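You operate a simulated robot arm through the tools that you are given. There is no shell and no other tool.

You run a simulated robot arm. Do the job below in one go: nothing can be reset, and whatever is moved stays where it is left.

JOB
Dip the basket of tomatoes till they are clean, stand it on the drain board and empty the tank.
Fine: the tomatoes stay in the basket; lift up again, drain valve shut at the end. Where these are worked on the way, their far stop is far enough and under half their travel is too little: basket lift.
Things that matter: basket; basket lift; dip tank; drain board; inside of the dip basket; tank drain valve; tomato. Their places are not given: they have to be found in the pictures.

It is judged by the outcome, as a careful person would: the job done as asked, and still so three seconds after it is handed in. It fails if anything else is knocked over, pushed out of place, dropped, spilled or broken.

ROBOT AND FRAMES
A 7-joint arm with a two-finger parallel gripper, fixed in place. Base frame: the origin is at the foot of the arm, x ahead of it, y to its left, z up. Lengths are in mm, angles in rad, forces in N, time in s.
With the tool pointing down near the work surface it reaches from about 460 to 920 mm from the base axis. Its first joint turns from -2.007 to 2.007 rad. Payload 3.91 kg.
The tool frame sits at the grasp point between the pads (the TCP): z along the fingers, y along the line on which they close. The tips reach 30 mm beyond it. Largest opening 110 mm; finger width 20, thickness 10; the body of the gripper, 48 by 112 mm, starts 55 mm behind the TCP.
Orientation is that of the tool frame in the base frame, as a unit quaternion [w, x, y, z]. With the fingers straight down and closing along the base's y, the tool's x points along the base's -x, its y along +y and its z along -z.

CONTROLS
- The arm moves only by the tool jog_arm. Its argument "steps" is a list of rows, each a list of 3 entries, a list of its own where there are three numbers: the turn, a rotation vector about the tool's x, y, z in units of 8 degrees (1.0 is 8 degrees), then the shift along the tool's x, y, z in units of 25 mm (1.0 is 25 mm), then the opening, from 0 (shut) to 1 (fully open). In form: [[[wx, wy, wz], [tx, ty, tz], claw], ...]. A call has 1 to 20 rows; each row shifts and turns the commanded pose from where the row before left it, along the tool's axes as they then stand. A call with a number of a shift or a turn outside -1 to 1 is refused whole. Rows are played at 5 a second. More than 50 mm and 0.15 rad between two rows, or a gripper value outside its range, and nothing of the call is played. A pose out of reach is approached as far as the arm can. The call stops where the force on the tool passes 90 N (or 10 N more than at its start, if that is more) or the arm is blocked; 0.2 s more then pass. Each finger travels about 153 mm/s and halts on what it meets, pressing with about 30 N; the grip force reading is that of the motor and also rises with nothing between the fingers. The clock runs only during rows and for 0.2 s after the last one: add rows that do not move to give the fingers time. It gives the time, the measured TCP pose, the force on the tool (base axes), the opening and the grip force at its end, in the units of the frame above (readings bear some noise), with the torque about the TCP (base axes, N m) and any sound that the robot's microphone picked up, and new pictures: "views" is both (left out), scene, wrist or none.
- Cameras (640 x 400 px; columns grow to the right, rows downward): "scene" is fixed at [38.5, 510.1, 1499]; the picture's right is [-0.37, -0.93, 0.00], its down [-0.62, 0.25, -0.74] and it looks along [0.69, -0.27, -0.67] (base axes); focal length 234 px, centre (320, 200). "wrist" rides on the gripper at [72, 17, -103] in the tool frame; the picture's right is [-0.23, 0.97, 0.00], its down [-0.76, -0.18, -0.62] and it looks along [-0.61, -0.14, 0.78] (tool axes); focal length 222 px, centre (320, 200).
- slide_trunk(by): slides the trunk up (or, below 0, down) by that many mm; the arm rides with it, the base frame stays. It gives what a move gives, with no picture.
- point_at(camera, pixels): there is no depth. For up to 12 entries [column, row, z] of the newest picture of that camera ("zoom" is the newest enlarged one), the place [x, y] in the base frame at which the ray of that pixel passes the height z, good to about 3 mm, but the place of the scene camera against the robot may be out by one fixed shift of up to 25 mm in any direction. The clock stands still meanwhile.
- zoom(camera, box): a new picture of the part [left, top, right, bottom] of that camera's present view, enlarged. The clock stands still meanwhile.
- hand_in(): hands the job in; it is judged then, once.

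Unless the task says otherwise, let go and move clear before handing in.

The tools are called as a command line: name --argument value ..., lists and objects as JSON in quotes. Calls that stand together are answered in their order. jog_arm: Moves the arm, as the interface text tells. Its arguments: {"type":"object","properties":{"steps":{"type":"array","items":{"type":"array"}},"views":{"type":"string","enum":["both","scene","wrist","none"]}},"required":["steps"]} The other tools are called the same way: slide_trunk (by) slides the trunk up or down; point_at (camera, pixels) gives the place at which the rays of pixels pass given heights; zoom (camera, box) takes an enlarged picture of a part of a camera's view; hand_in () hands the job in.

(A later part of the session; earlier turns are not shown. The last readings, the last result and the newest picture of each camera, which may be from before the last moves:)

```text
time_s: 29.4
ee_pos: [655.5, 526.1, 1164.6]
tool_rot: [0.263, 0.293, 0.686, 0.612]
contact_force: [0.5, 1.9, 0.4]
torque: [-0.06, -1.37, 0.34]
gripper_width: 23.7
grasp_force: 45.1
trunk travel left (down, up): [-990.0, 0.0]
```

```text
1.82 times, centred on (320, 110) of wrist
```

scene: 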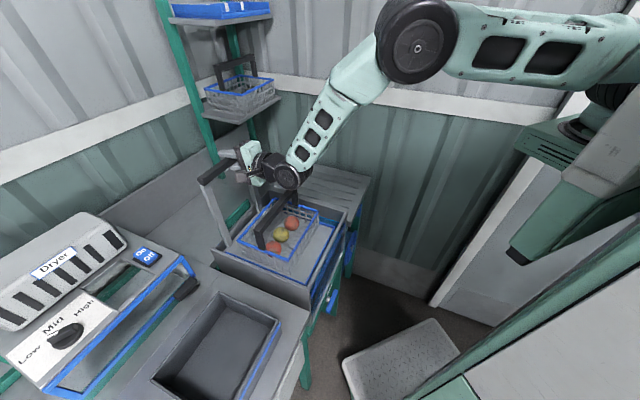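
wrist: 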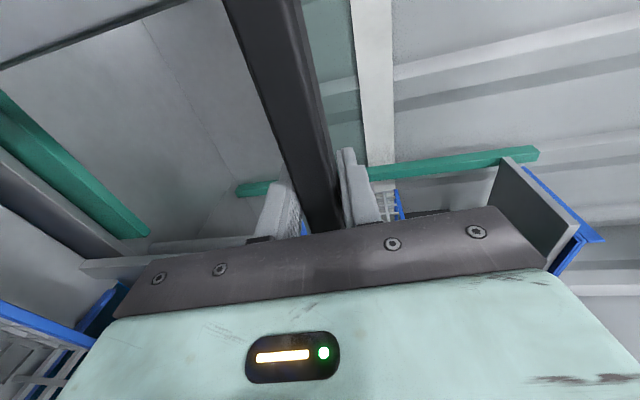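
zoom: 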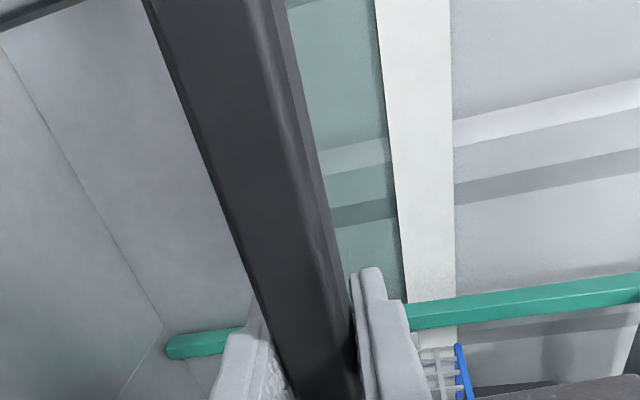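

The bar is gripped (width 23.7 mm, low side forces). I'll push straight down 40 mm first and watch the force.

jog_arm --steps '[[[0, 0, 0], [0, -0.4, 0.045], 0], [[0, 0, 0], [0, -0.4, 0.045], 0], [[0, 0, 0], [0, -0.4, 0.045], 0], [[0, 0, 0], [0, -0.4, 0.045], 0], [[0, 0, 0], [0, 0, 0], 0]]'

```text
time_s: 30.6
ee_pos: [656.1, 527.4, 1122.3]
tool_rot: [0.262, 0.293, 0.685, 0.613]
contact_force: [-2.7, 4.1, 0.9]
torque: [0.08, -1.26, -0.38]
gripper_width: 23.6
grasp_force: 45.2
trunk travel left (down, up): [-990.0, 0.0]
```

scene: 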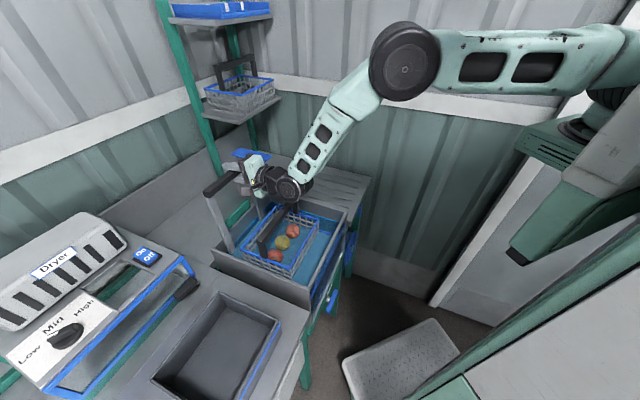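
wrist: 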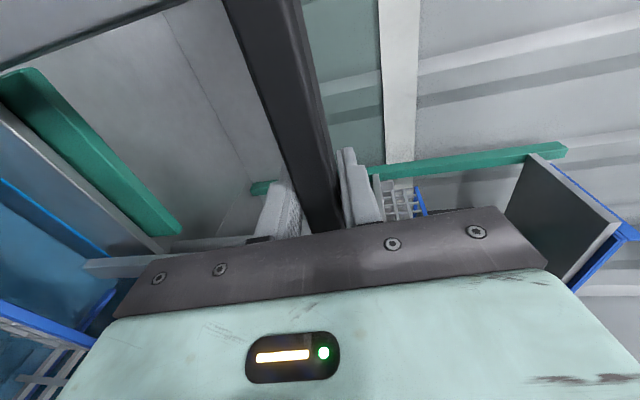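

The lift slides down easily (42 mm, ~1 N) and the tray is under water now. I'll continue down in small rows.

jog_arm --steps '[[[0, 0, 0], [0, -0.4, 0.045], 0], [[0, 0, 0], [0, -0.4, 0.045], 0], [[0, 0, 0], [0, -0.4, 0.045], 0], [[0, 0, 0], [0, -0.4, 0.045], 0], [[0, 0, 0], [0, -0.4, 0.045], 0], [[0, 0, 0], [0, -0.4, 0.045], 0], [[0, 0, 0], [0, 0, 0], 0]]'

zoom --camera "scene" --box '[200, 140, 360, 300]'

```text
time_s: 32.2
ee_pos: [654.8, 525.0, 1062.1]
tool_rot: [0.263, 0.294, 0.686, 0.612]
contact_force: [1.7, 8.8, 0.4]
torque: [-0.03, -1.23, 0.37]
gripper_width: 23.8
grasp_force: 45.1
trunk travel left (down, up): [-990.0, 0.0]
```

scene: 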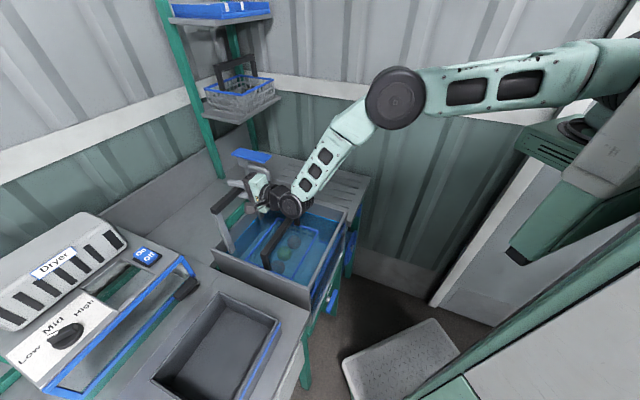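
wrist: 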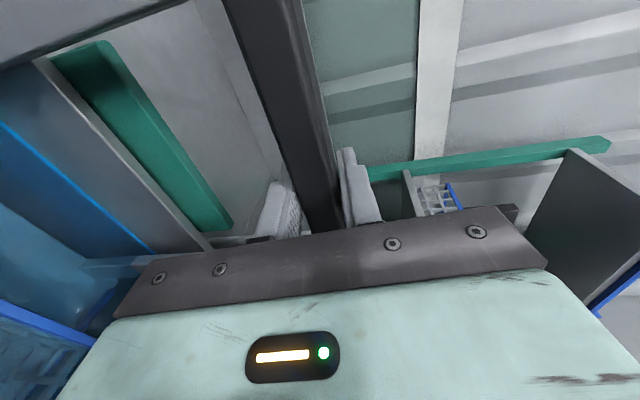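

```text
2.50 times, centred on (280, 220) of scene
```

zoom: 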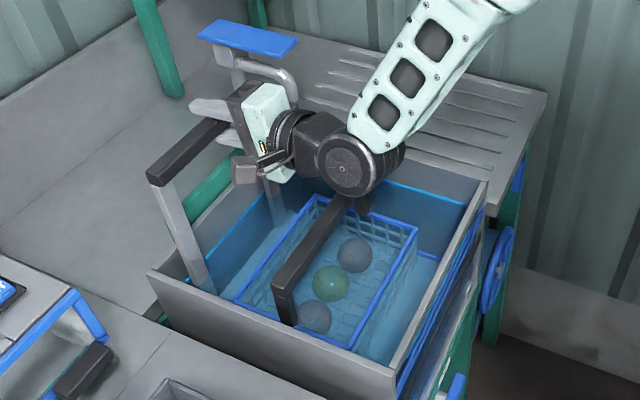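

The tomatoes are now under the water line (zoom (335,285)), travel so far ~102 mm and force is small. I'll keep going toward the far stop.

jog_arm --steps '[[[0, 0, 0], [0, -0.32, 0.036], 0], [[0, 0, 0], [0, -0.32, 0.036], 0], [[0, 0, 0], [0, -0.32, 0.036], 0], [[0, 0, 0], [0, -0.32, 0.036], 0], [[0, 0, 0], [0, 0, 0], 0]]'

zoom --camera "scene" --box '[200, 140, 360, 300]'

```text
time_s: 33.4
ee_pos: [655.0, 526.3, 1030.1]
tool_rot: [0.263, 0.293, 0.686, 0.612]
contact_force: [2.3, 8.7, 1.9]
torque: [0.07, -1.3, -0.56]
gripper_width: 23.5
grasp_force: 45.2
trunk travel left (down, up): [-990.0, 0.0]
```

scene: 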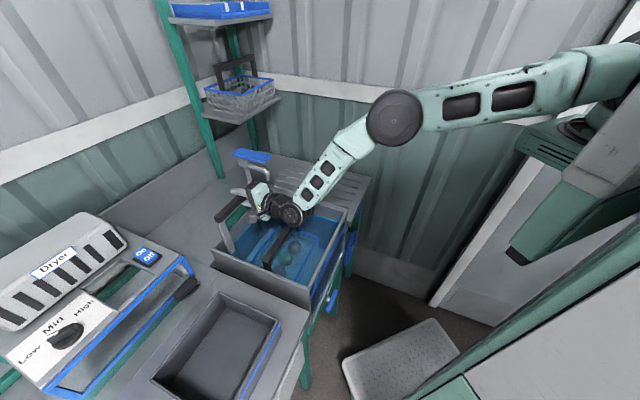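
wrist: 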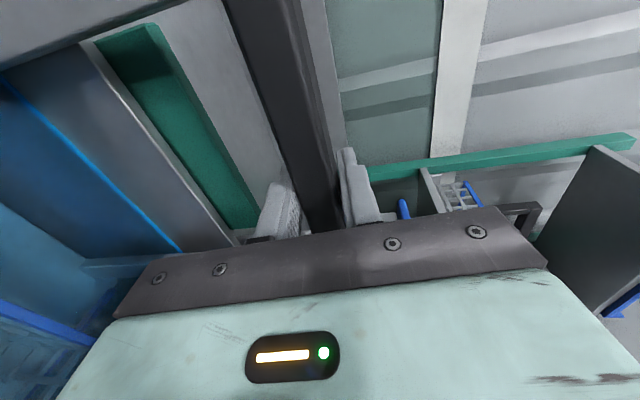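

```text
2.50 times, centred on (280, 220) of scene
```

zoom: 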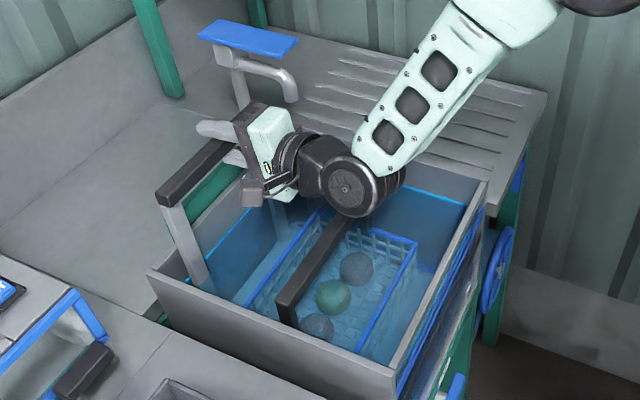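

Travel is ~134 mm without a stop yet; clearances to the rim still fine. I'll continue 40 mm more.

jog_arm --steps '[[[0, 0, 0], [0, -0.24, 0.027], 0], [[0, 0, 0], [0, -0.24, 0.027], 0], [[0, 0, 0], [0, -0.24, 0.027], 0], [[0, 0, 0], [0, -0.24, 0.027], 0], [[0, 0, 0], [0, -0.24, 0.027], 0], [[0, 0, 0], [0, -0.24, 0.027], 0], [[0, 0, 0], [0, 0, 0], 0]]'

zoom --camera "scene" --box '[200, 140, 360, 300]'

```text
time_s: 35.0
ee_pos: [653.4, 525.6, 993.2]
tool_rot: [0.263, 0.293, 0.686, 0.612]
contact_force: [-0.9, 4.8, 1.5]
torque: [-0.02, -1.28, 0.21]
gripper_width: 23.7
grasp_force: 44.9
trunk travel left (down, up): [-990.0, 0.0]
```

scene: 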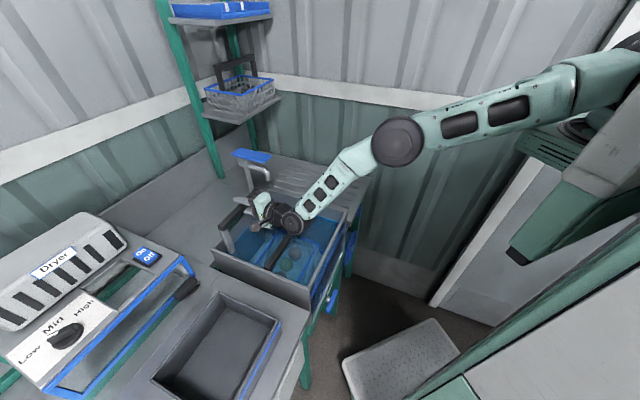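
wrist: 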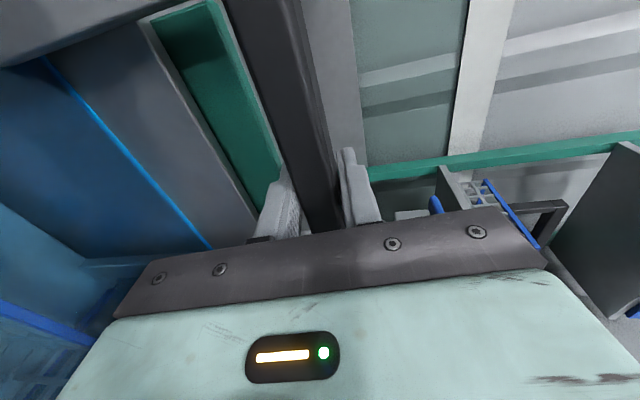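

```text
2.50 times, centred on (280, 220) of scene
```

zoom: 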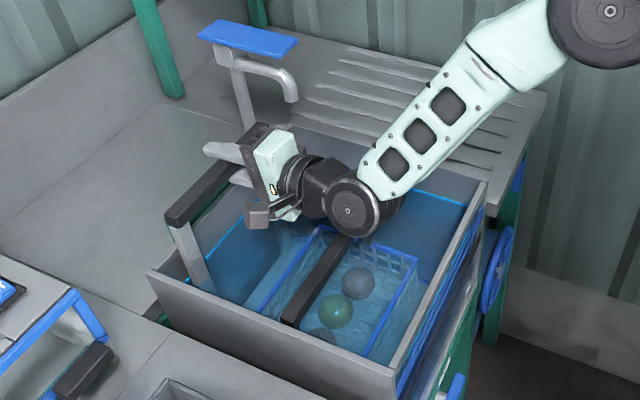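

At 171 mm there's still no stop; force is just ~2 N. I'll go another 30 mm slowly while watching clearance over the tank's back rim.

jog_arm --steps '[[[0, 0, 0], [0, -0.2, 0.022], 0], [[0, 0, 0], [0, -0.2, 0.022], 0], [[0, 0, 0], [0, -0.2, 0.022], 0], [[0, 0, 0], [0, -0.2, 0.022], 0], [[0, 0, 0], [0, -0.2, 0.022], 0], [[0, 0, 0], [0, 0, 0], 0]]'

zoom --camera "scene" --box '[200, 140, 360, 300]'

```text
time_s: 36.6
ee_pos: [668.3, 539.8, 1005.7]
tool_rot: [0.268, 0.293, 0.666, 0.631]
contact_force: [-0.5, -30.3, -2.9]
torque: [0.08, -1.29, -0.11]
gripper_width: 22.9
grasp_force: 45.3
trunk travel left (down, up): [-990.0, 0.0]
stopped in row 6: the arm was blocked; the commanded pose is now the measured one
```

scene: 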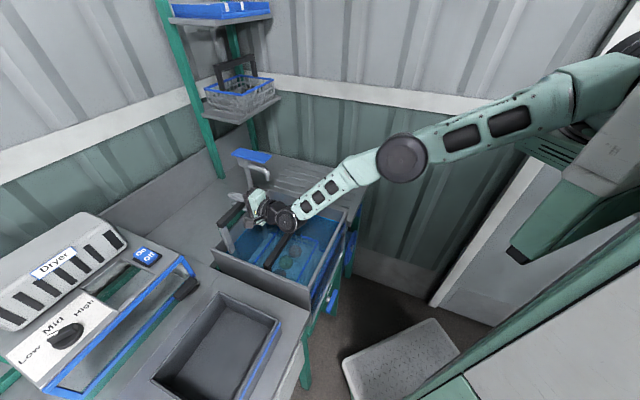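
wrist: 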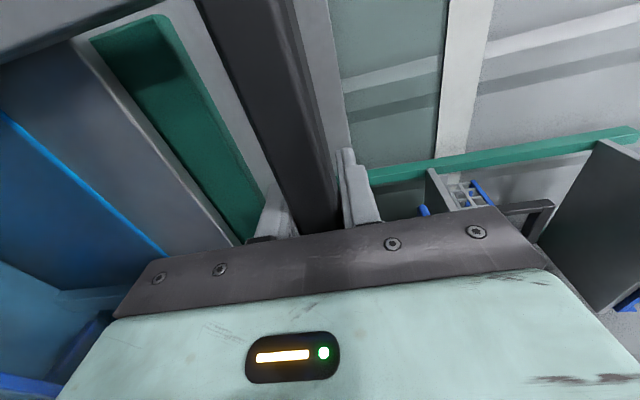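

```text
2.50 times, centred on (280, 220) of scene
```

zoom: 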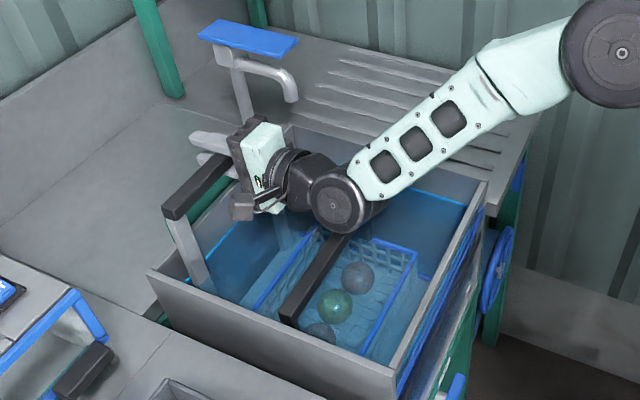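

The arm was blocked at row 6: TCP ended at (668,540,1006), slid ~20 mm forward on the bar with −30 N in y, so something in the arm's posture got limited. I'll read the settled forces before moving again.

jog_arm --steps '[[[0, 0, 0], [0, 0, 0], 0]]'

zoom --camera "wrist" --box '[0, 0, 320, 400]'

zoom --camera "scene" --box '[340, 0, 640, 240]'

```text
time_s: 37.0
ee_pos: [668.3, 540.7, 1005.7]
tool_rot: [0.268, 0.292, 0.667, 0.631]
contact_force: [2.8, -28.4, -2.5]
torque: [0.06, -1.35, -0.38]
gripper_width: 22.9
grasp_force: 45.2
trunk travel left (down, up): [-990.0, 0.0]
```

scene: 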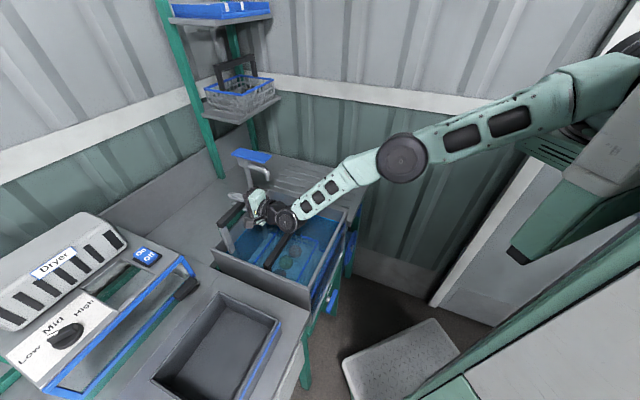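
wrist: 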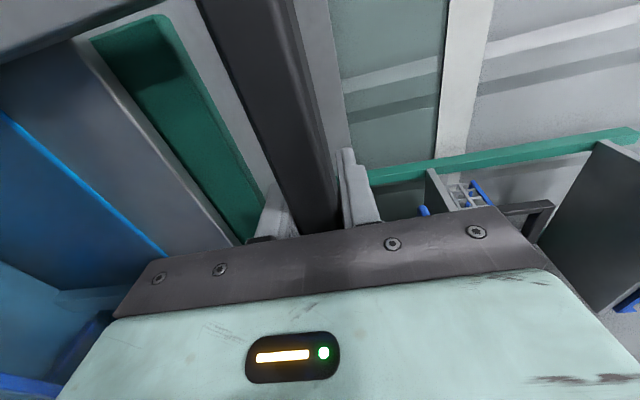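

```text
1.00 times, centred on (160, 200) of wrist (not enlarged: the box is as wide or as high as the picture)
```

zoom: 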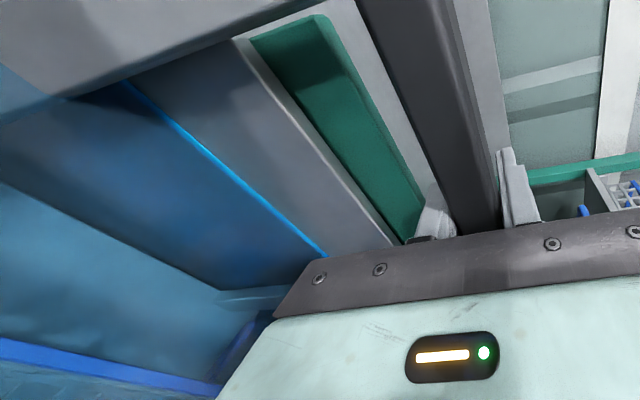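

```text
1.67 times, centred on (490, 120) of scene
```

zoom: 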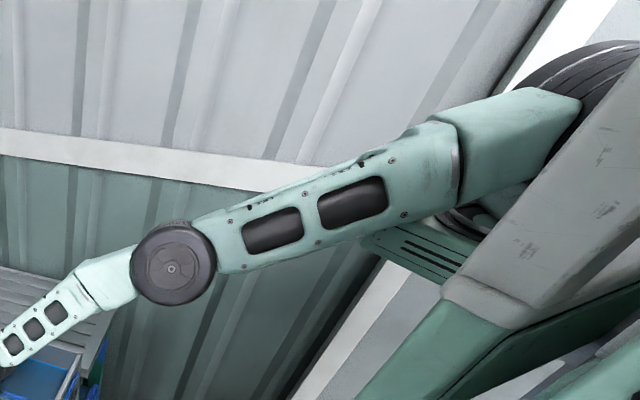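

The upper arm seems to have met the robot's own trunk, so the wrist got deflected forward. I'll back off 20 mm along the tool to relieve the side force, then use the trunk slide for the rest of the downward push.

jog_arm --steps '[[[0, 0, 0], [0, 0.1, -0.3], 0], [[0, 0, 0], [0, 0.1, -0.3], 0], [[0, 0, 0], [0, 0, -0.2], 0], [[0, 0, 0], [0, 0, 0], 0]]'

```text
time_s: 38.0
ee_pos: [656.8, 529.9, 1010.4]
tool_rot: [0.268, 0.292, 0.667, 0.63]
contact_force: [55.1, 54.5, -7.5]
torque: [-0.44, -0.7, 1.9]
gripper_width: 22.8
grasp_force: 44.6
trunk travel left (down, up): [-990.0, 0.0]
```

scene: 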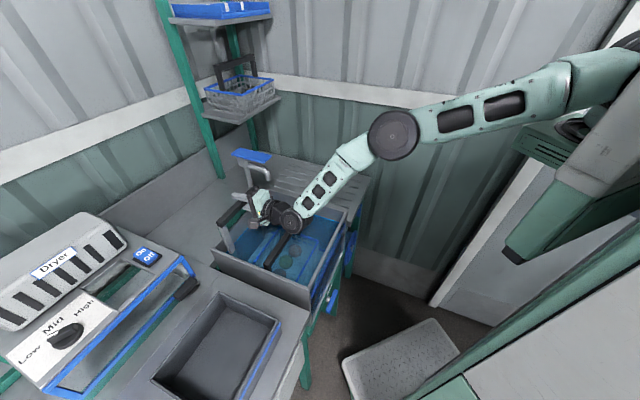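
wrist: 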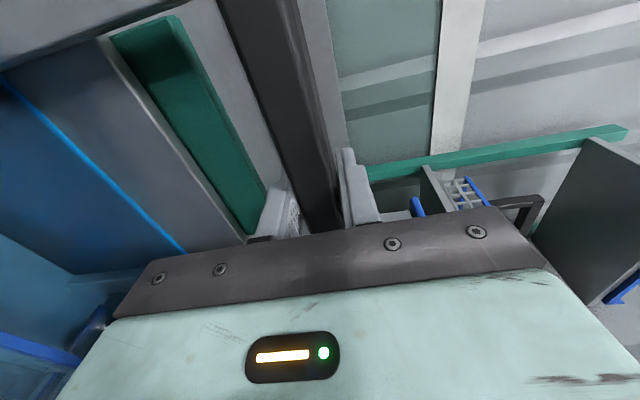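

Backing off stretched the grip to ~77 N because the pads hold the bar at its new place, so zero force lies ~10 mm forward. I'll give that back.

jog_arm --steps '[[[0, 0, 0], [0, 0, 0.2], 0], [[0, 0, 0], [0, 0, 0.24], 0], [[0, 0, 0], [0, 0, 0], 0]]' --views "none"

```text
time_s: 38.8
ee_pos: [656.7, 530.3, 1001.8]
tool_rot: [0.265, 0.293, 0.673, 0.626]
contact_force: [-5.6, -19.8, 7.4]
torque: [1.19, -1.64, 0.07]
gripper_width: 23.2
grasp_force: 45.1
trunk travel left (down, up): [-990.0, 0.0]
```

Forces are back to about 20 N. Now I'll slide the trunk down 20 mm to push the lift without pitching the shoulder.

slide_trunk --by -20

jog_arm --steps '[[[0, 0, 0], [0, 0, 0], 0]]'

zoom --camera "scene" --box '[200, 140, 360, 300]'

```text
time_s: 39.5
ee_pos: [658.3, 532.6, 987.5]
tool_rot: [0.268, 0.291, 0.669, 0.629]
contact_force: [-13.8, -18.3, -1.4]
torque: [0.17, -1.37, -0.45]
gripper_width: 23.2
grasp_force: 45.0
trunk travel left (down, up): [-970.0, 20.0]
```

```text
time_s: 39.9
ee_pos: [657.6, 533.2, 988.4]
tool_rot: [0.266, 0.29, 0.67, 0.629]
contact_force: [-15.8, -13.7, -1.2]
torque: [0.05, -1.1, 0.08]
gripper_width: 23.2
grasp_force: 44.9
trunk travel left (down, up): [-970.0, 20.0]
```

scene: 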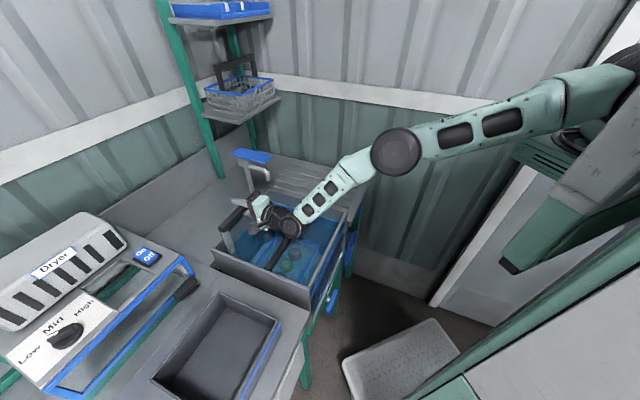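
wrist: 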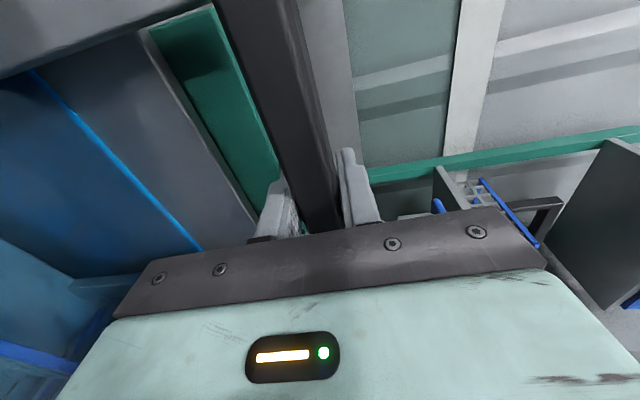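

```text
2.50 times, centred on (280, 220) of scene
```

zoom: 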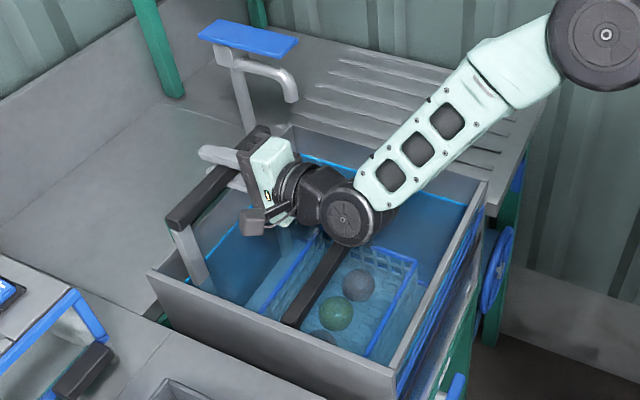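

Z is now 988 with almost no vertical force, so the lift isn't at its stop yet. I'll slide another 20 mm.

slide_trunk --by -20

jog_arm --steps '[[[0, 0, 0], [0, 0, 0], 0]]' --views "wrist"

zoom --camera "scene" --box '[200, 140, 360, 300]'

```text
time_s: 40.5
ee_pos: [660.7, 535.6, 981.3]
tool_rot: [0.272, 0.289, 0.661, 0.637]
contact_force: [-20.7, -7.0, 51.2]
torque: [-0.41, -0.94, 0.16]
gripper_width: 22.4
grasp_force: 45.1
trunk travel left (down, up): [-950.0, 40.0]
```

```text
time_s: 41.0
ee_pos: [660.3, 535.3, 980.1]
tool_rot: [0.272, 0.288, 0.661, 0.637]
contact_force: [-20.6, -4.1, 57.6]
torque: [-0.48, -0.95, -0.18]
gripper_width: 22.2
grasp_force: 45.2
trunk travel left (down, up): [-950.0, 40.0]
```

wrist: 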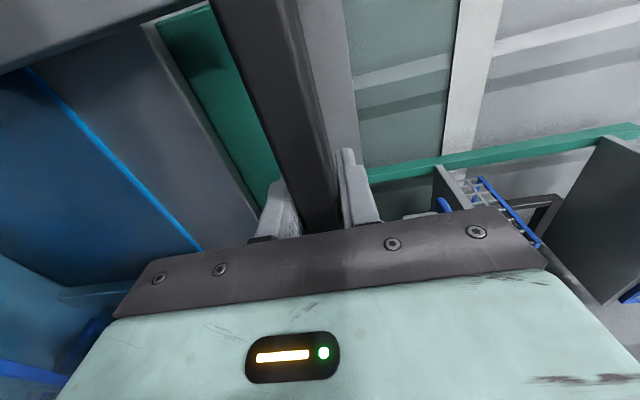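

```text
2.50 times, centred on (280, 220) of scene
```

zoom: 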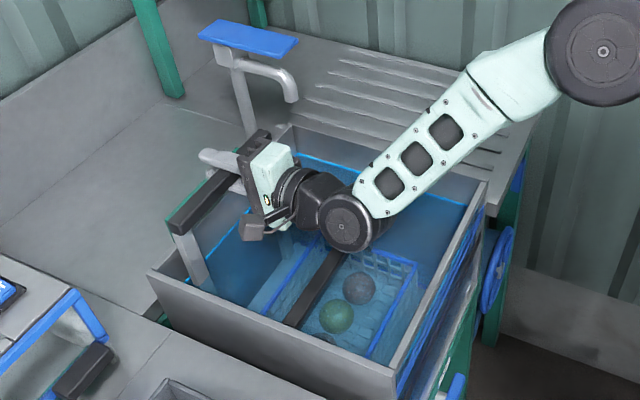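

The vertical force jumped to ~57 N at z≈981, so the lift is at its far stop (about 182 mm of travel). I'll ease the push by 8 mm and hold the tomatoes under water for a while.

slide_trunk --by 9

jog_arm --steps '[[[0, 0, 0], [0, 0, 0], 0], [[0, 0, 0], [0, 0, 0], 0], [[0, 0, 0], [0, 0, 0], 0], [[0, 0, 0], [0, 0, 0], 0], [[0, 0, 0], [0, 0, 0], 0], [[0, 0, 0], [0, 0, 0], 0], [[0, 0, 0], [0, 0, 0], 0], [[0, 0, 0], [0, 0, 0], 0], [[0, 0, 0], [0, 0, 0], 0], [[0, 0, 0], [0, 0, 0], 0], [[0, 0, 0], [0, 0, 0], 0], [[0, 0, 0], [0, 0, 0], 0], [[0, 0, 0], [0, 0, 0], 0], [[0, 0, 0], [0, 0, 0], 0], [[0, 0, 0], [0, 0, 0], 0], [[0, 0, 0], [0, 0, 0], 0], [[0, 0, 0], [0, 0, 0], 0], [[0, 0, 0], [0, 0, 0], 0], [[0, 0, 0], [0, 0, 0], 0], [[0, 0, 0], [0, 0, 0], 0]]' --views "scene"

zoom --camera "scene" --box '[250, 190, 330, 290]'

```text
time_s: 41.5
ee_pos: [661.1, 535.0, 980.2]
tool_rot: [0.268, 0.291, 0.667, 0.631]
contact_force: [-0.9, 21.9, 23.5]
torque: [-0.23, -1.1, -0.49]
gripper_width: 22.7
grasp_force: 45.6
trunk travel left (down, up): [-959.0, 31.0]
```

```text
time_s: 45.7
ee_pos: [659.4, 534.7, 980.4]
tool_rot: [0.269, 0.291, 0.668, 0.631]
contact_force: [3.6, 24.2, 22.3]
torque: [-0.22, -1.13, -0.11]
gripper_width: 22.7
grasp_force: 45.3
trunk travel left (down, up): [-959.0, 31.0]
```

scene: 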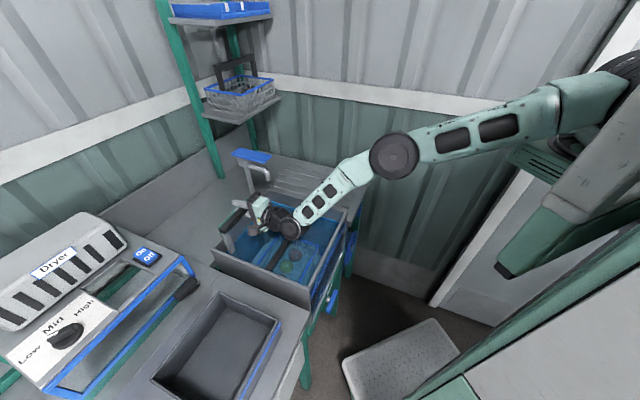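

```text
4.00 times, centred on (290, 240) of scene
```

zoom: 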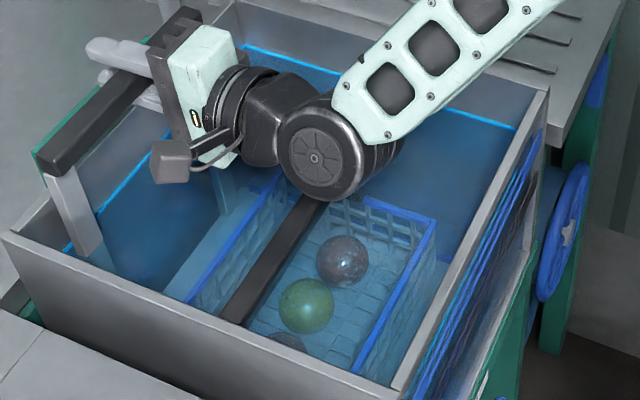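

The tomatoes are fully submerged and look glossier already (zoom (340,260), (305,303)). I'll keep them under for a good while longer.

jog_arm --steps '[[[0, 0, 0], [0, 0, 0], 0], [[0, 0, 0], [0, 0, 0], 0], [[0, 0, 0], [0, 0, 0], 0], [[0, 0, 0], [0, 0, 0], 0], [[0, 0, 0], [0, 0, 0], 0], [[0, 0, 0], [0, 0, 0], 0], [[0, 0, 0], [0, 0, 0], 0], [[0, 0, 0], [0, 0, 0], 0], [[0, 0, 0], [0, 0, 0], 0], [[0, 0, 0], [0, 0, 0], 0], [[0, 0, 0], [0, 0, 0], 0], [[0, 0, 0], [0, 0, 0], 0], [[0, 0, 0], [0, 0, 0], 0], [[0, 0, 0], [0, 0, 0], 0], [[0, 0, 0], [0, 0, 0], 0], [[0, 0, 0], [0, 0, 0], 0], [[0, 0, 0], [0, 0, 0], 0], [[0, 0, 0], [0, 0, 0], 0], [[0, 0, 0], [0, 0, 0], 0], [[0, 0, 0], [0, 0, 0], 0]]' --views "none"

jog_arm --steps '[[[0, 0, 0], [0, 0, 0], 0], [[0, 0, 0], [0, 0, 0], 0], [[0, 0, 0], [0, 0, 0], 0], [[0, 0, 0], [0, 0, 0], 0], [[0, 0, 0], [0, 0, 0], 0], [[0, 0, 0], [0, 0, 0], 0], [[0, 0, 0], [0, 0, 0], 0], [[0, 0, 0], [0, 0, 0], 0], [[0, 0, 0], [0, 0, 0], 0], [[0, 0, 0], [0, 0, 0], 0], [[0, 0, 0], [0, 0, 0], 0], [[0, 0, 0], [0, 0, 0], 0], [[0, 0, 0], [0, 0, 0], 0], [[0, 0, 0], [0, 0, 0], 0], [[0, 0, 0], [0, 0, 0], 0], [[0, 0, 0], [0, 0, 0], 0], [[0, 0, 0], [0, 0, 0], 0], [[0, 0, 0], [0, 0, 0], 0], [[0, 0, 0], [0, 0, 0], 0], [[0, 0, 0], [0, 0, 0], 0]]' --views "none"

zoom --camera "scene" --box '[250, 190, 330, 290]'

```text
time_s: 49.9
ee_pos: [661.4, 533.2, 978.7]
tool_rot: [0.269, 0.29, 0.668, 0.63]
contact_force: [3.2, 21.8, 23.4]
torque: [-0.25, -1.13, -0.11]
gripper_width: 22.8
grasp_force: 44.6
trunk travel left (down, up): [-959.0, 31.0]
```

```text
time_s: 54.1
ee_pos: [660.6, 533.7, 979.6]
tool_rot: [0.269, 0.291, 0.667, 0.631]
contact_force: [2.9, 19.4, 23.9]
torque: [-0.19, -1.13, -0.05]
gripper_width: 22.8
grasp_force: 44.5
trunk travel left (down, up): [-959.0, 31.0]
```

```text
4.00 times, centred on (290, 240) of scene
```

zoom: 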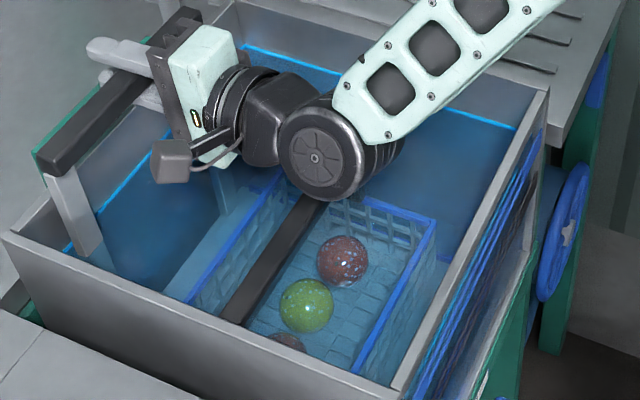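

The tomatoes are visibly changing (redder and greener, with pale specks at zoom (343,260)), so cleaning is progressing with time. I'll keep waiting until they stop changing.

jog_arm --steps '[[[0, 0, 0], [0, 0, 0], 0], [[0, 0, 0], [0, 0, 0], 0], [[0, 0, 0], [0, 0, 0], 0], [[0, 0, 0], [0, 0, 0], 0], [[0, 0, 0], [0, 0, 0], 0], [[0, 0, 0], [0, 0, 0], 0], [[0, 0, 0], [0, 0, 0], 0], [[0, 0, 0], [0, 0, 0], 0], [[0, 0, 0], [0, 0, 0], 0], [[0, 0, 0], [0, 0, 0], 0], [[0, 0, 0], [0, 0, 0], 0], [[0, 0, 0], [0, 0, 0], 0], [[0, 0, 0], [0, 0, 0], 0], [[0, 0, 0], [0, 0, 0], 0], [[0, 0, 0], [0, 0, 0], 0], [[0, 0, 0], [0, 0, 0], 0], [[0, 0, 0], [0, 0, 0], 0], [[0, 0, 0], [0, 0, 0], 0], [[0, 0, 0], [0, 0, 0], 0], [[0, 0, 0], [0, 0, 0], 0]]' --views "none"

jog_arm --steps '[[[0, 0, 0], [0, 0, 0], 0], [[0, 0, 0], [0, 0, 0], 0], [[0, 0, 0], [0, 0, 0], 0], [[0, 0, 0], [0, 0, 0], 0], [[0, 0, 0], [0, 0, 0], 0], [[0, 0, 0], [0, 0, 0], 0], [[0, 0, 0], [0, 0, 0], 0], [[0, 0, 0], [0, 0, 0], 0], [[0, 0, 0], [0, 0, 0], 0], [[0, 0, 0], [0, 0, 0], 0], [[0, 0, 0], [0, 0, 0], 0], [[0, 0, 0], [0, 0, 0], 0], [[0, 0, 0], [0, 0, 0], 0], [[0, 0, 0], [0, 0, 0], 0], [[0, 0, 0], [0, 0, 0], 0], [[0, 0, 0], [0, 0, 0], 0], [[0, 0, 0], [0, 0, 0], 0], [[0, 0, 0], [0, 0, 0], 0], [[0, 0, 0], [0, 0, 0], 0], [[0, 0, 0], [0, 0, 0], 0]]' --views "none"

zoom --camera "scene" --box '[250, 190, 330, 290]'

```text
time_s: 58.3
ee_pos: [661.5, 534.9, 980.7]
tool_rot: [0.269, 0.291, 0.667, 0.631]
contact_force: [3.2, 17.3, 24.1]
torque: [-0.21, -1.15, -0.1]
gripper_width: 23.0
grasp_force: 44.9
trunk travel left (down, up): [-959.0, 31.0]
```

```text
time_s: 62.5
ee_pos: [661.2, 534.2, 980.6]
tool_rot: [0.269, 0.291, 0.668, 0.631]
contact_force: [3.1, 16.0, 24.4]
torque: [-0.18, -1.08, -0.1]
gripper_width: 23.1
grasp_force: 45.2
trunk travel left (down, up): [-959.0, 31.0]
```

```text
4.00 times, centred on (290, 240) of scene
```

zoom: 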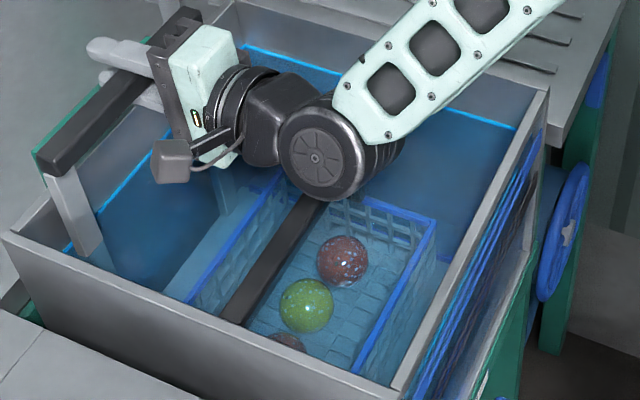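

No change between 54 s and 62 s, so the tomatoes look settled in a clean, wet state. I'll raise the lift back up slowly.

jog_arm --steps '[[[0, 0, 0], [0, 0.3, -0.02], 0], [[0, 0, 0], [0, 0.4, -0.024], 0], [[0, 0, 0], [0, 0.4, -0.024], 0], [[0, 0, 0], [0, 0.4, -0.024], 0], [[0, 0, 0], [0, 0.4, -0.024], 0], [[0, 0, 0], [0, 0.4, -0.024], 0], [[0, 0, 0], [0, 0, 0], 0]]'

```text
time_s: 64.1
ee_pos: [660.0, 533.2, 1032.6]
tool_rot: [0.268, 0.292, 0.669, 0.629]
contact_force: [5.3, 10.8, -6.4]
torque: [-0.01, -1.31, 0.42]
gripper_width: 23.1
grasp_force: 44.5
trunk travel left (down, up): [-959.0, 31.0]
```

scene: 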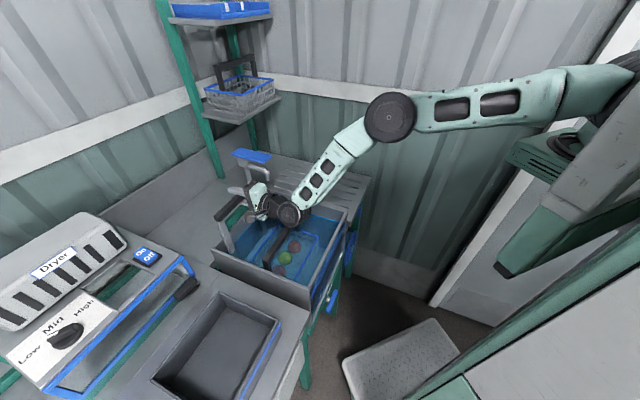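
wrist: 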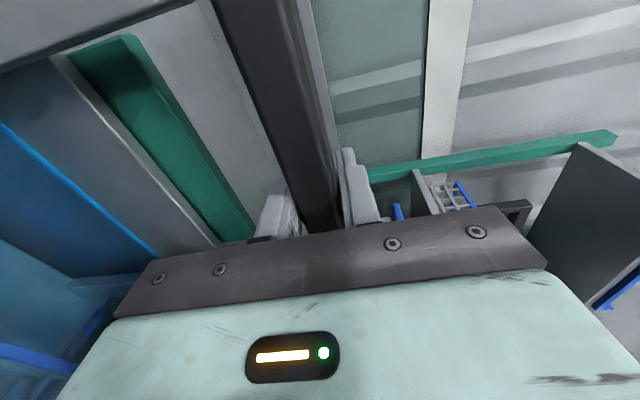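

The lift follows upward (z 1033, −6 N). I'll continue raising toward its top.

jog_arm --steps '[[[0, 0, 0], [0, 0.4, -0.024], 0], [[0, 0, 0], [0, 0.4, -0.024], 0], [[0, 0, 0], [0, 0.4, -0.024], 0], [[0, 0, 0], [0, 0.4, -0.024], 0], [[0, 0, 0], [0, 0.4, -0.024], 0], [[0, 0, 0], [0, 0.4, -0.024], 0], [[0, 0, 0], [0, 0.4, -0.024], 0], [[0, 0, 0], [0, 0.4, -0.024], 0], [[0, 0, 0], [0, 0.4, -0.024], 0], [[0, 0, 0], [0, 0.4, -0.024], 0], [[0, 0, 0], [0, 0.4, -0.024], 0], [[0, 0, 0], [0, 0, 0], 0]]'

zoom --camera "scene" --box '[250, 170, 330, 270]'

```text
time_s: 66.7
ee_pos: [659.4, 532.9, 1145.0]
tool_rot: [0.268, 0.291, 0.669, 0.63]
contact_force: [-12.3, 2.9, -4.6]
torque: [-0.09, -1.21, 0.79]
gripper_width: 23.0
grasp_force: 44.8
trunk travel left (down, up): [-959.0, 31.0]
```

scene: 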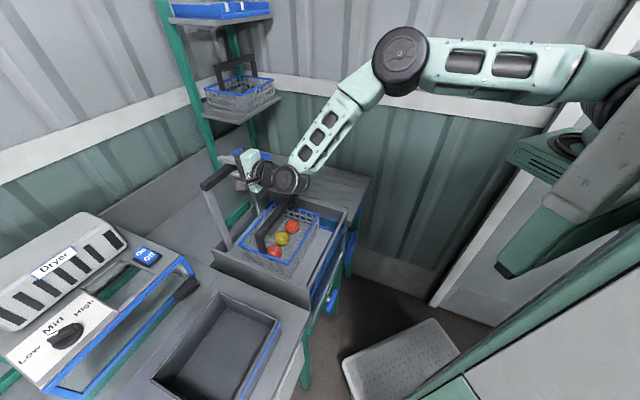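
wrist: 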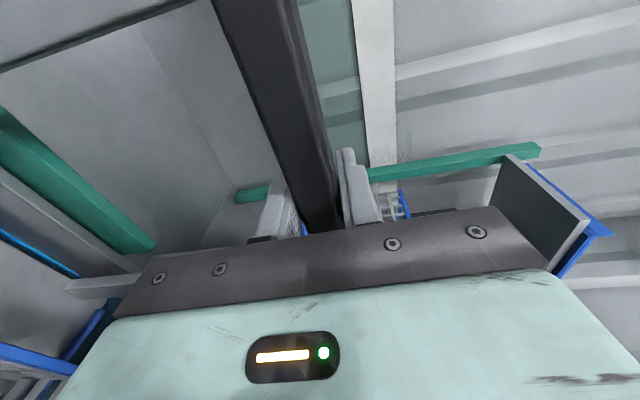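

```text
4.00 times, centred on (290, 220) of scene
```

zoom: 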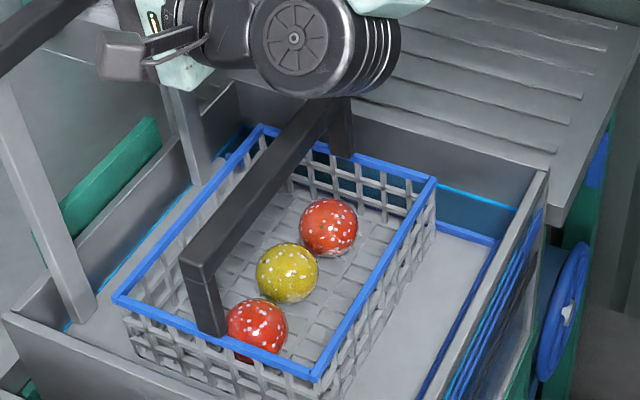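

Out of the water the tomatoes are bright red and yellow with white droplets (zoom (330,228), (288,272), (258,328)) — clean. I'll raise the last ~20 mm to the top of the lift.

jog_arm --steps '[[[0, 0, 0], [0, 0.25, -0.015], 0], [[0, 0, 0], [0, 0.25, -0.015], 0], [[0, 0, 0], [0, 0.2, -0.012], 0], [[0, 0, 0], [0, 0.1, 0], 0], [[0, 0, 0], [0, 0, 0], 0]]' --views "wrist"

```text
time_s: 67.9
ee_pos: [659.5, 533.6, 1163.1]
tool_rot: [0.268, 0.291, 0.67, 0.629]
contact_force: [-21.1, 8.2, -6.1]
torque: [0.09, -1.23, -0.81]
gripper_width: 22.7
grasp_force: 45.2
trunk travel left (down, up): [-959.0, 31.0]
```

wrist: 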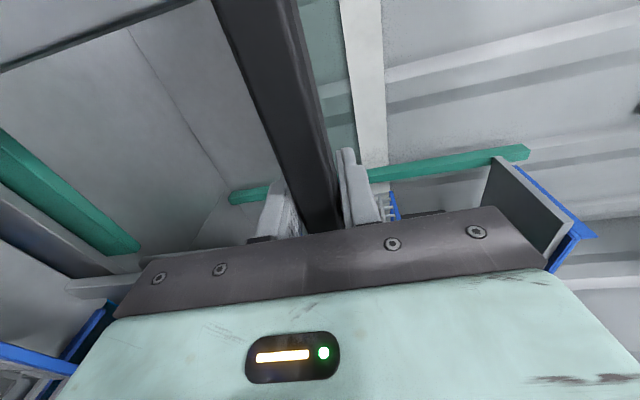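

z is 1163, about where it was gripped. I'll nudge up a few mm more to be sure it's at its top stop.

jog_arm --steps '[[[0, 0, 0], [0, 0.12, 0], 0], [[0, 0, 0], [0, 0.12, 0], 0], [[0, 0, 0], [0, 0, 0], 0]]' --views "none"

```text
time_s: 68.7
ee_pos: [660.3, 532.8, 1165.1]
tool_rot: [0.266, 0.292, 0.672, 0.626]
contact_force: [-21.4, 5.8, -28.1]
torque: [0.37, -1.43, -0.7]
gripper_width: 23.3
grasp_force: 45.4
trunk travel left (down, up): [-959.0, 31.0]
```

The vertical force reached −28 N at z=1165, so the lift is at its top stop. I'll open the gripper and check that the lift stays up.

jog_arm --steps '[[[0, 0, 0], [0, 0, 0], 0.3], [[0, 0, 0], [0, 0, 0], 0.5], [[0, 0, 0], [0, 0, 0], 0.5], [[0, 0, 0], [0, 0, 0], 0.5]]'

zoom --camera "wrist" --box '[160, 0, 480, 220]'

```text
time_s: 69.7
ee_pos: [663.0, 532.0, 1170.9]
tool_rot: [0.269, 0.292, 0.668, 0.629]
contact_force: [1.2, 0.4, 0.6]
torque: [0.01, 0.02, -0.04]
gripper_width: 55.2
grasp_force: 0.1
trunk travel left (down, up): [-959.0, 31.0]
```

scene: 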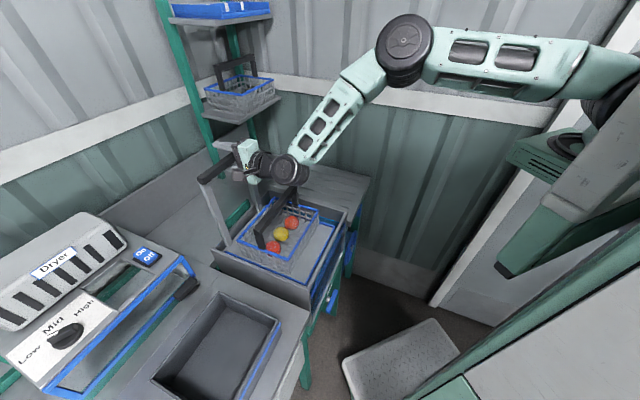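
wrist: 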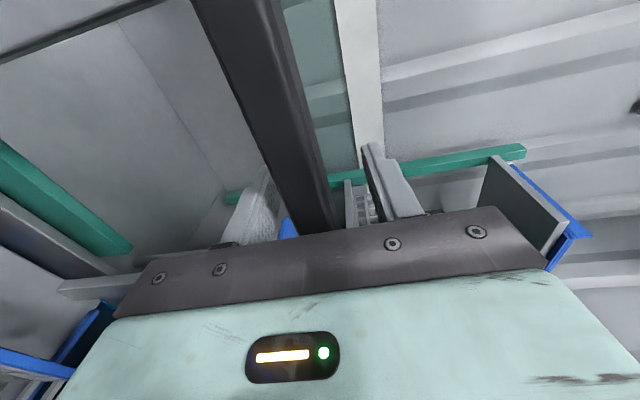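

```text
1.82 times, centred on (320, 110) of wrist
```

zoom: 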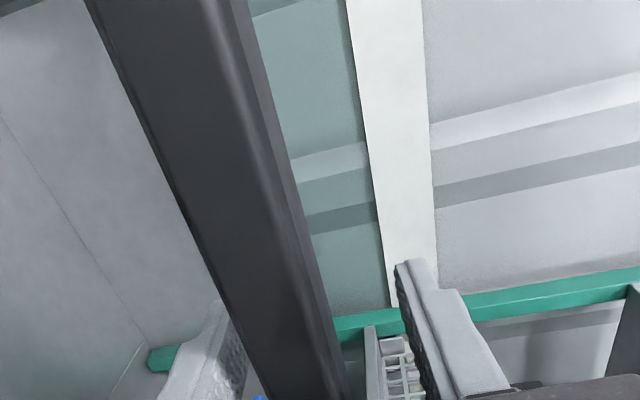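

Forces are zero and the lift stays up with the gripper open. I'll pull straight back off the bar, rise, and then swing the tool back to vertical.

jog_arm --steps '[[[0, 0, 0], [0, 0, -0.8], 0.5], [[0, 0, 0], [0, 0, -1], 0.5], [[0, 0, 0], [0, 0, -1], 0.5], [[0, 0, 0], [0, 0, -0.6], 0.5], [[0, 0, 0], [0, 1, 0], 0.5], [[0, 0, 0], [0, 1, 0], 0.5], [[0, 0, 0], [0, 1, 0], 0.5], [[1, 0, 0], [0, 0, 0], 0.5], [[1, 0, 0], [0, 0, 0], 0.5], [[1, 0, 0], [0, 0, 0], 0.5], [[1, 0, 0], [0, 0, 0], 0.5], [[1, 0, 0], [0, 0, 0], 0.5], [[1, 0, 0], [0, 0, 0], 0.7], [[1, 0, 0], [0, 0, 0], 0.7], [[1, 0, 0], [0, 0, 0], 0.7], [[1, 0, 0], [0, 0, 0], 0.7], [[1, 0, 0], [0, 0, 0], 0.7], [[0.8, 0, 0], [0, 0, 0], 0.7], [[0, 0, 0], [0, 0, 0], 0.7]]'

```text
time_s: 73.7
ee_pos: [604.0, 477.0, 1249.8]
tool_rot: [-0.004, 0.396, 0.918, 0.0]
contact_force: [-0.8, 0.7, -1.4]
torque: [0.0, 0.0, -0.01]
gripper_width: 77.0
grasp_force: 0.1
trunk travel left (down, up): [-959.0, 31.0]
```

scene: 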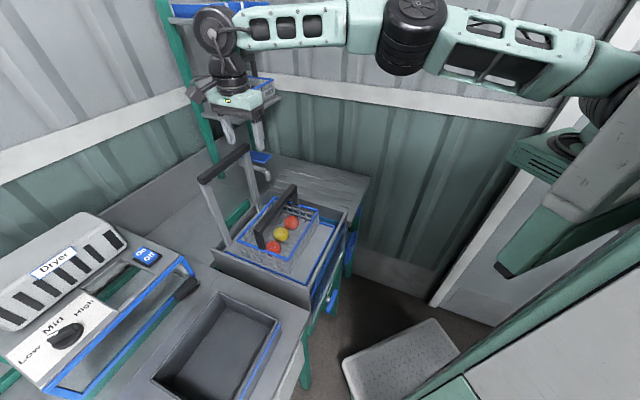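
wrist: 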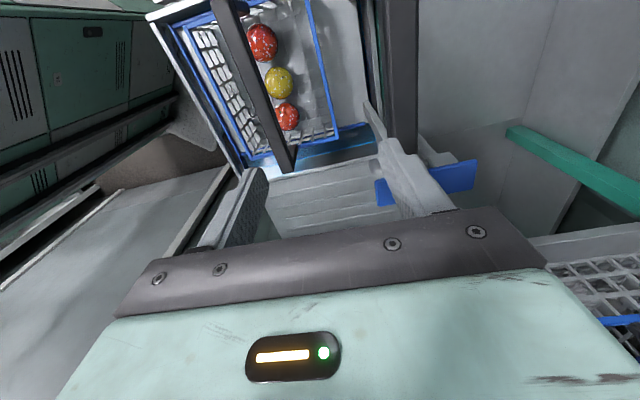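

The tool is vertical again at z=1250. I'll move back over the basket handle and look.

jog_arm --steps '[[[0, 0, 0], [0.2, -1, 0], 0.7], [[0, 0, 0], [0.2, -1, 0], 0.7], [[0, 0, 0], [0.2, -1, 0], 0.7], [[0, 0, 0], [0, 0, 0], 0.7]]'

zoom --camera "wrist" --box '[160, 0, 480, 220]'

```text
time_s: 74.7
ee_pos: [540.4, 436.8, 1251.0]
tool_rot: [-0.005, 0.396, 0.918, 0.0]
contact_force: [0.5, 0.0, 0.0]
torque: [0.01, -0.03, -0.01]
gripper_width: 76.9
grasp_force: 0.0
trunk travel left (down, up): [-959.0, 31.0]
```

scene: 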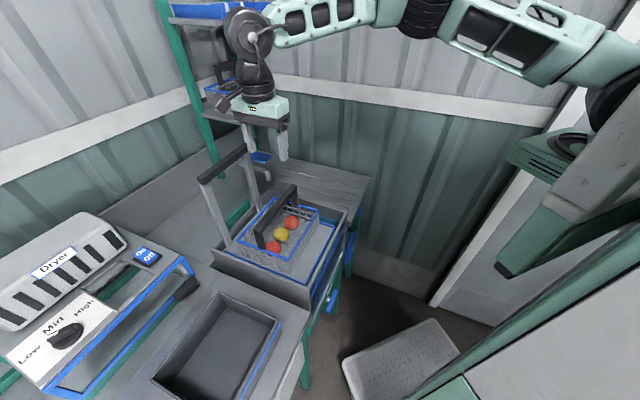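
wrist: 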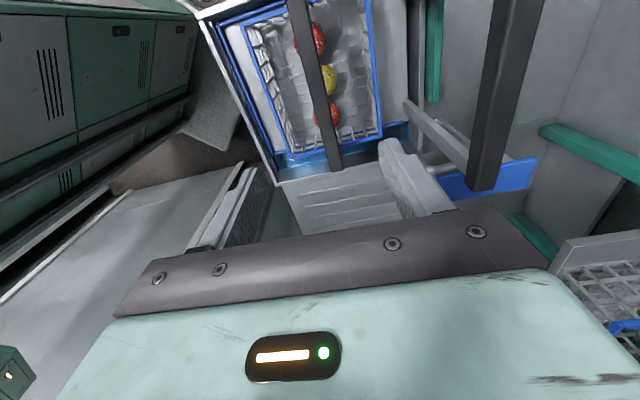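

```text
1.82 times, centred on (320, 110) of wrist
```

zoom: 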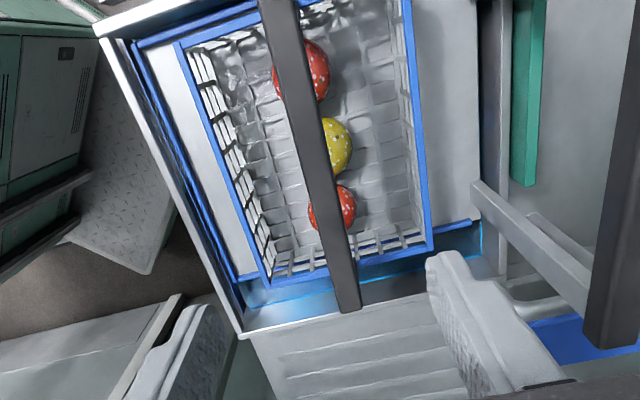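

The basket handle runs from (292,0) to (336,169) between the fingers in the wrist view. I'll take rays on its edges to center the grip.

point_at --camera "wrist" --pixels '[[300.8, 55, 1060], [315.6, 55, 1060], [322.7, 137.5, 1060], [336.5, 137.5, 1060], [336.5, 169, 1060], [300.8, 55, 1030], [315.6, 55, 1030], [322.7, 137.5, 1030], [336.5, 137.5, 1030], [336.5, 169, 1030], [292, 2, 1060], [292, 2, 1030]]'

zoom --camera "scene" --box '[220, 150, 380, 270]'

```text
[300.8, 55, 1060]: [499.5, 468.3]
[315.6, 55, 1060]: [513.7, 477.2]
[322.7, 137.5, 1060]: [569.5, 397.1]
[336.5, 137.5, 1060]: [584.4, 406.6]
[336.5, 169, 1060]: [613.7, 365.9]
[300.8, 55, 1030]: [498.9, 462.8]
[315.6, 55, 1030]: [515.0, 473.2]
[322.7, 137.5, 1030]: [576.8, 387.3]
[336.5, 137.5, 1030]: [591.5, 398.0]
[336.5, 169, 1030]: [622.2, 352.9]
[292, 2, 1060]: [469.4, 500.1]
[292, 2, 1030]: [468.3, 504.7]
```

```text
3.33 times, centred on (300, 210) of scene
```

zoom: 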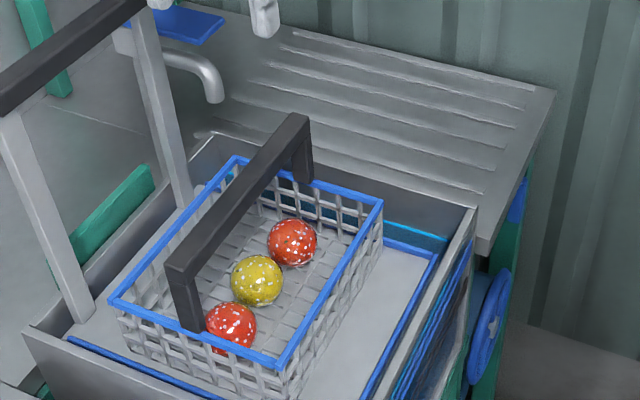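

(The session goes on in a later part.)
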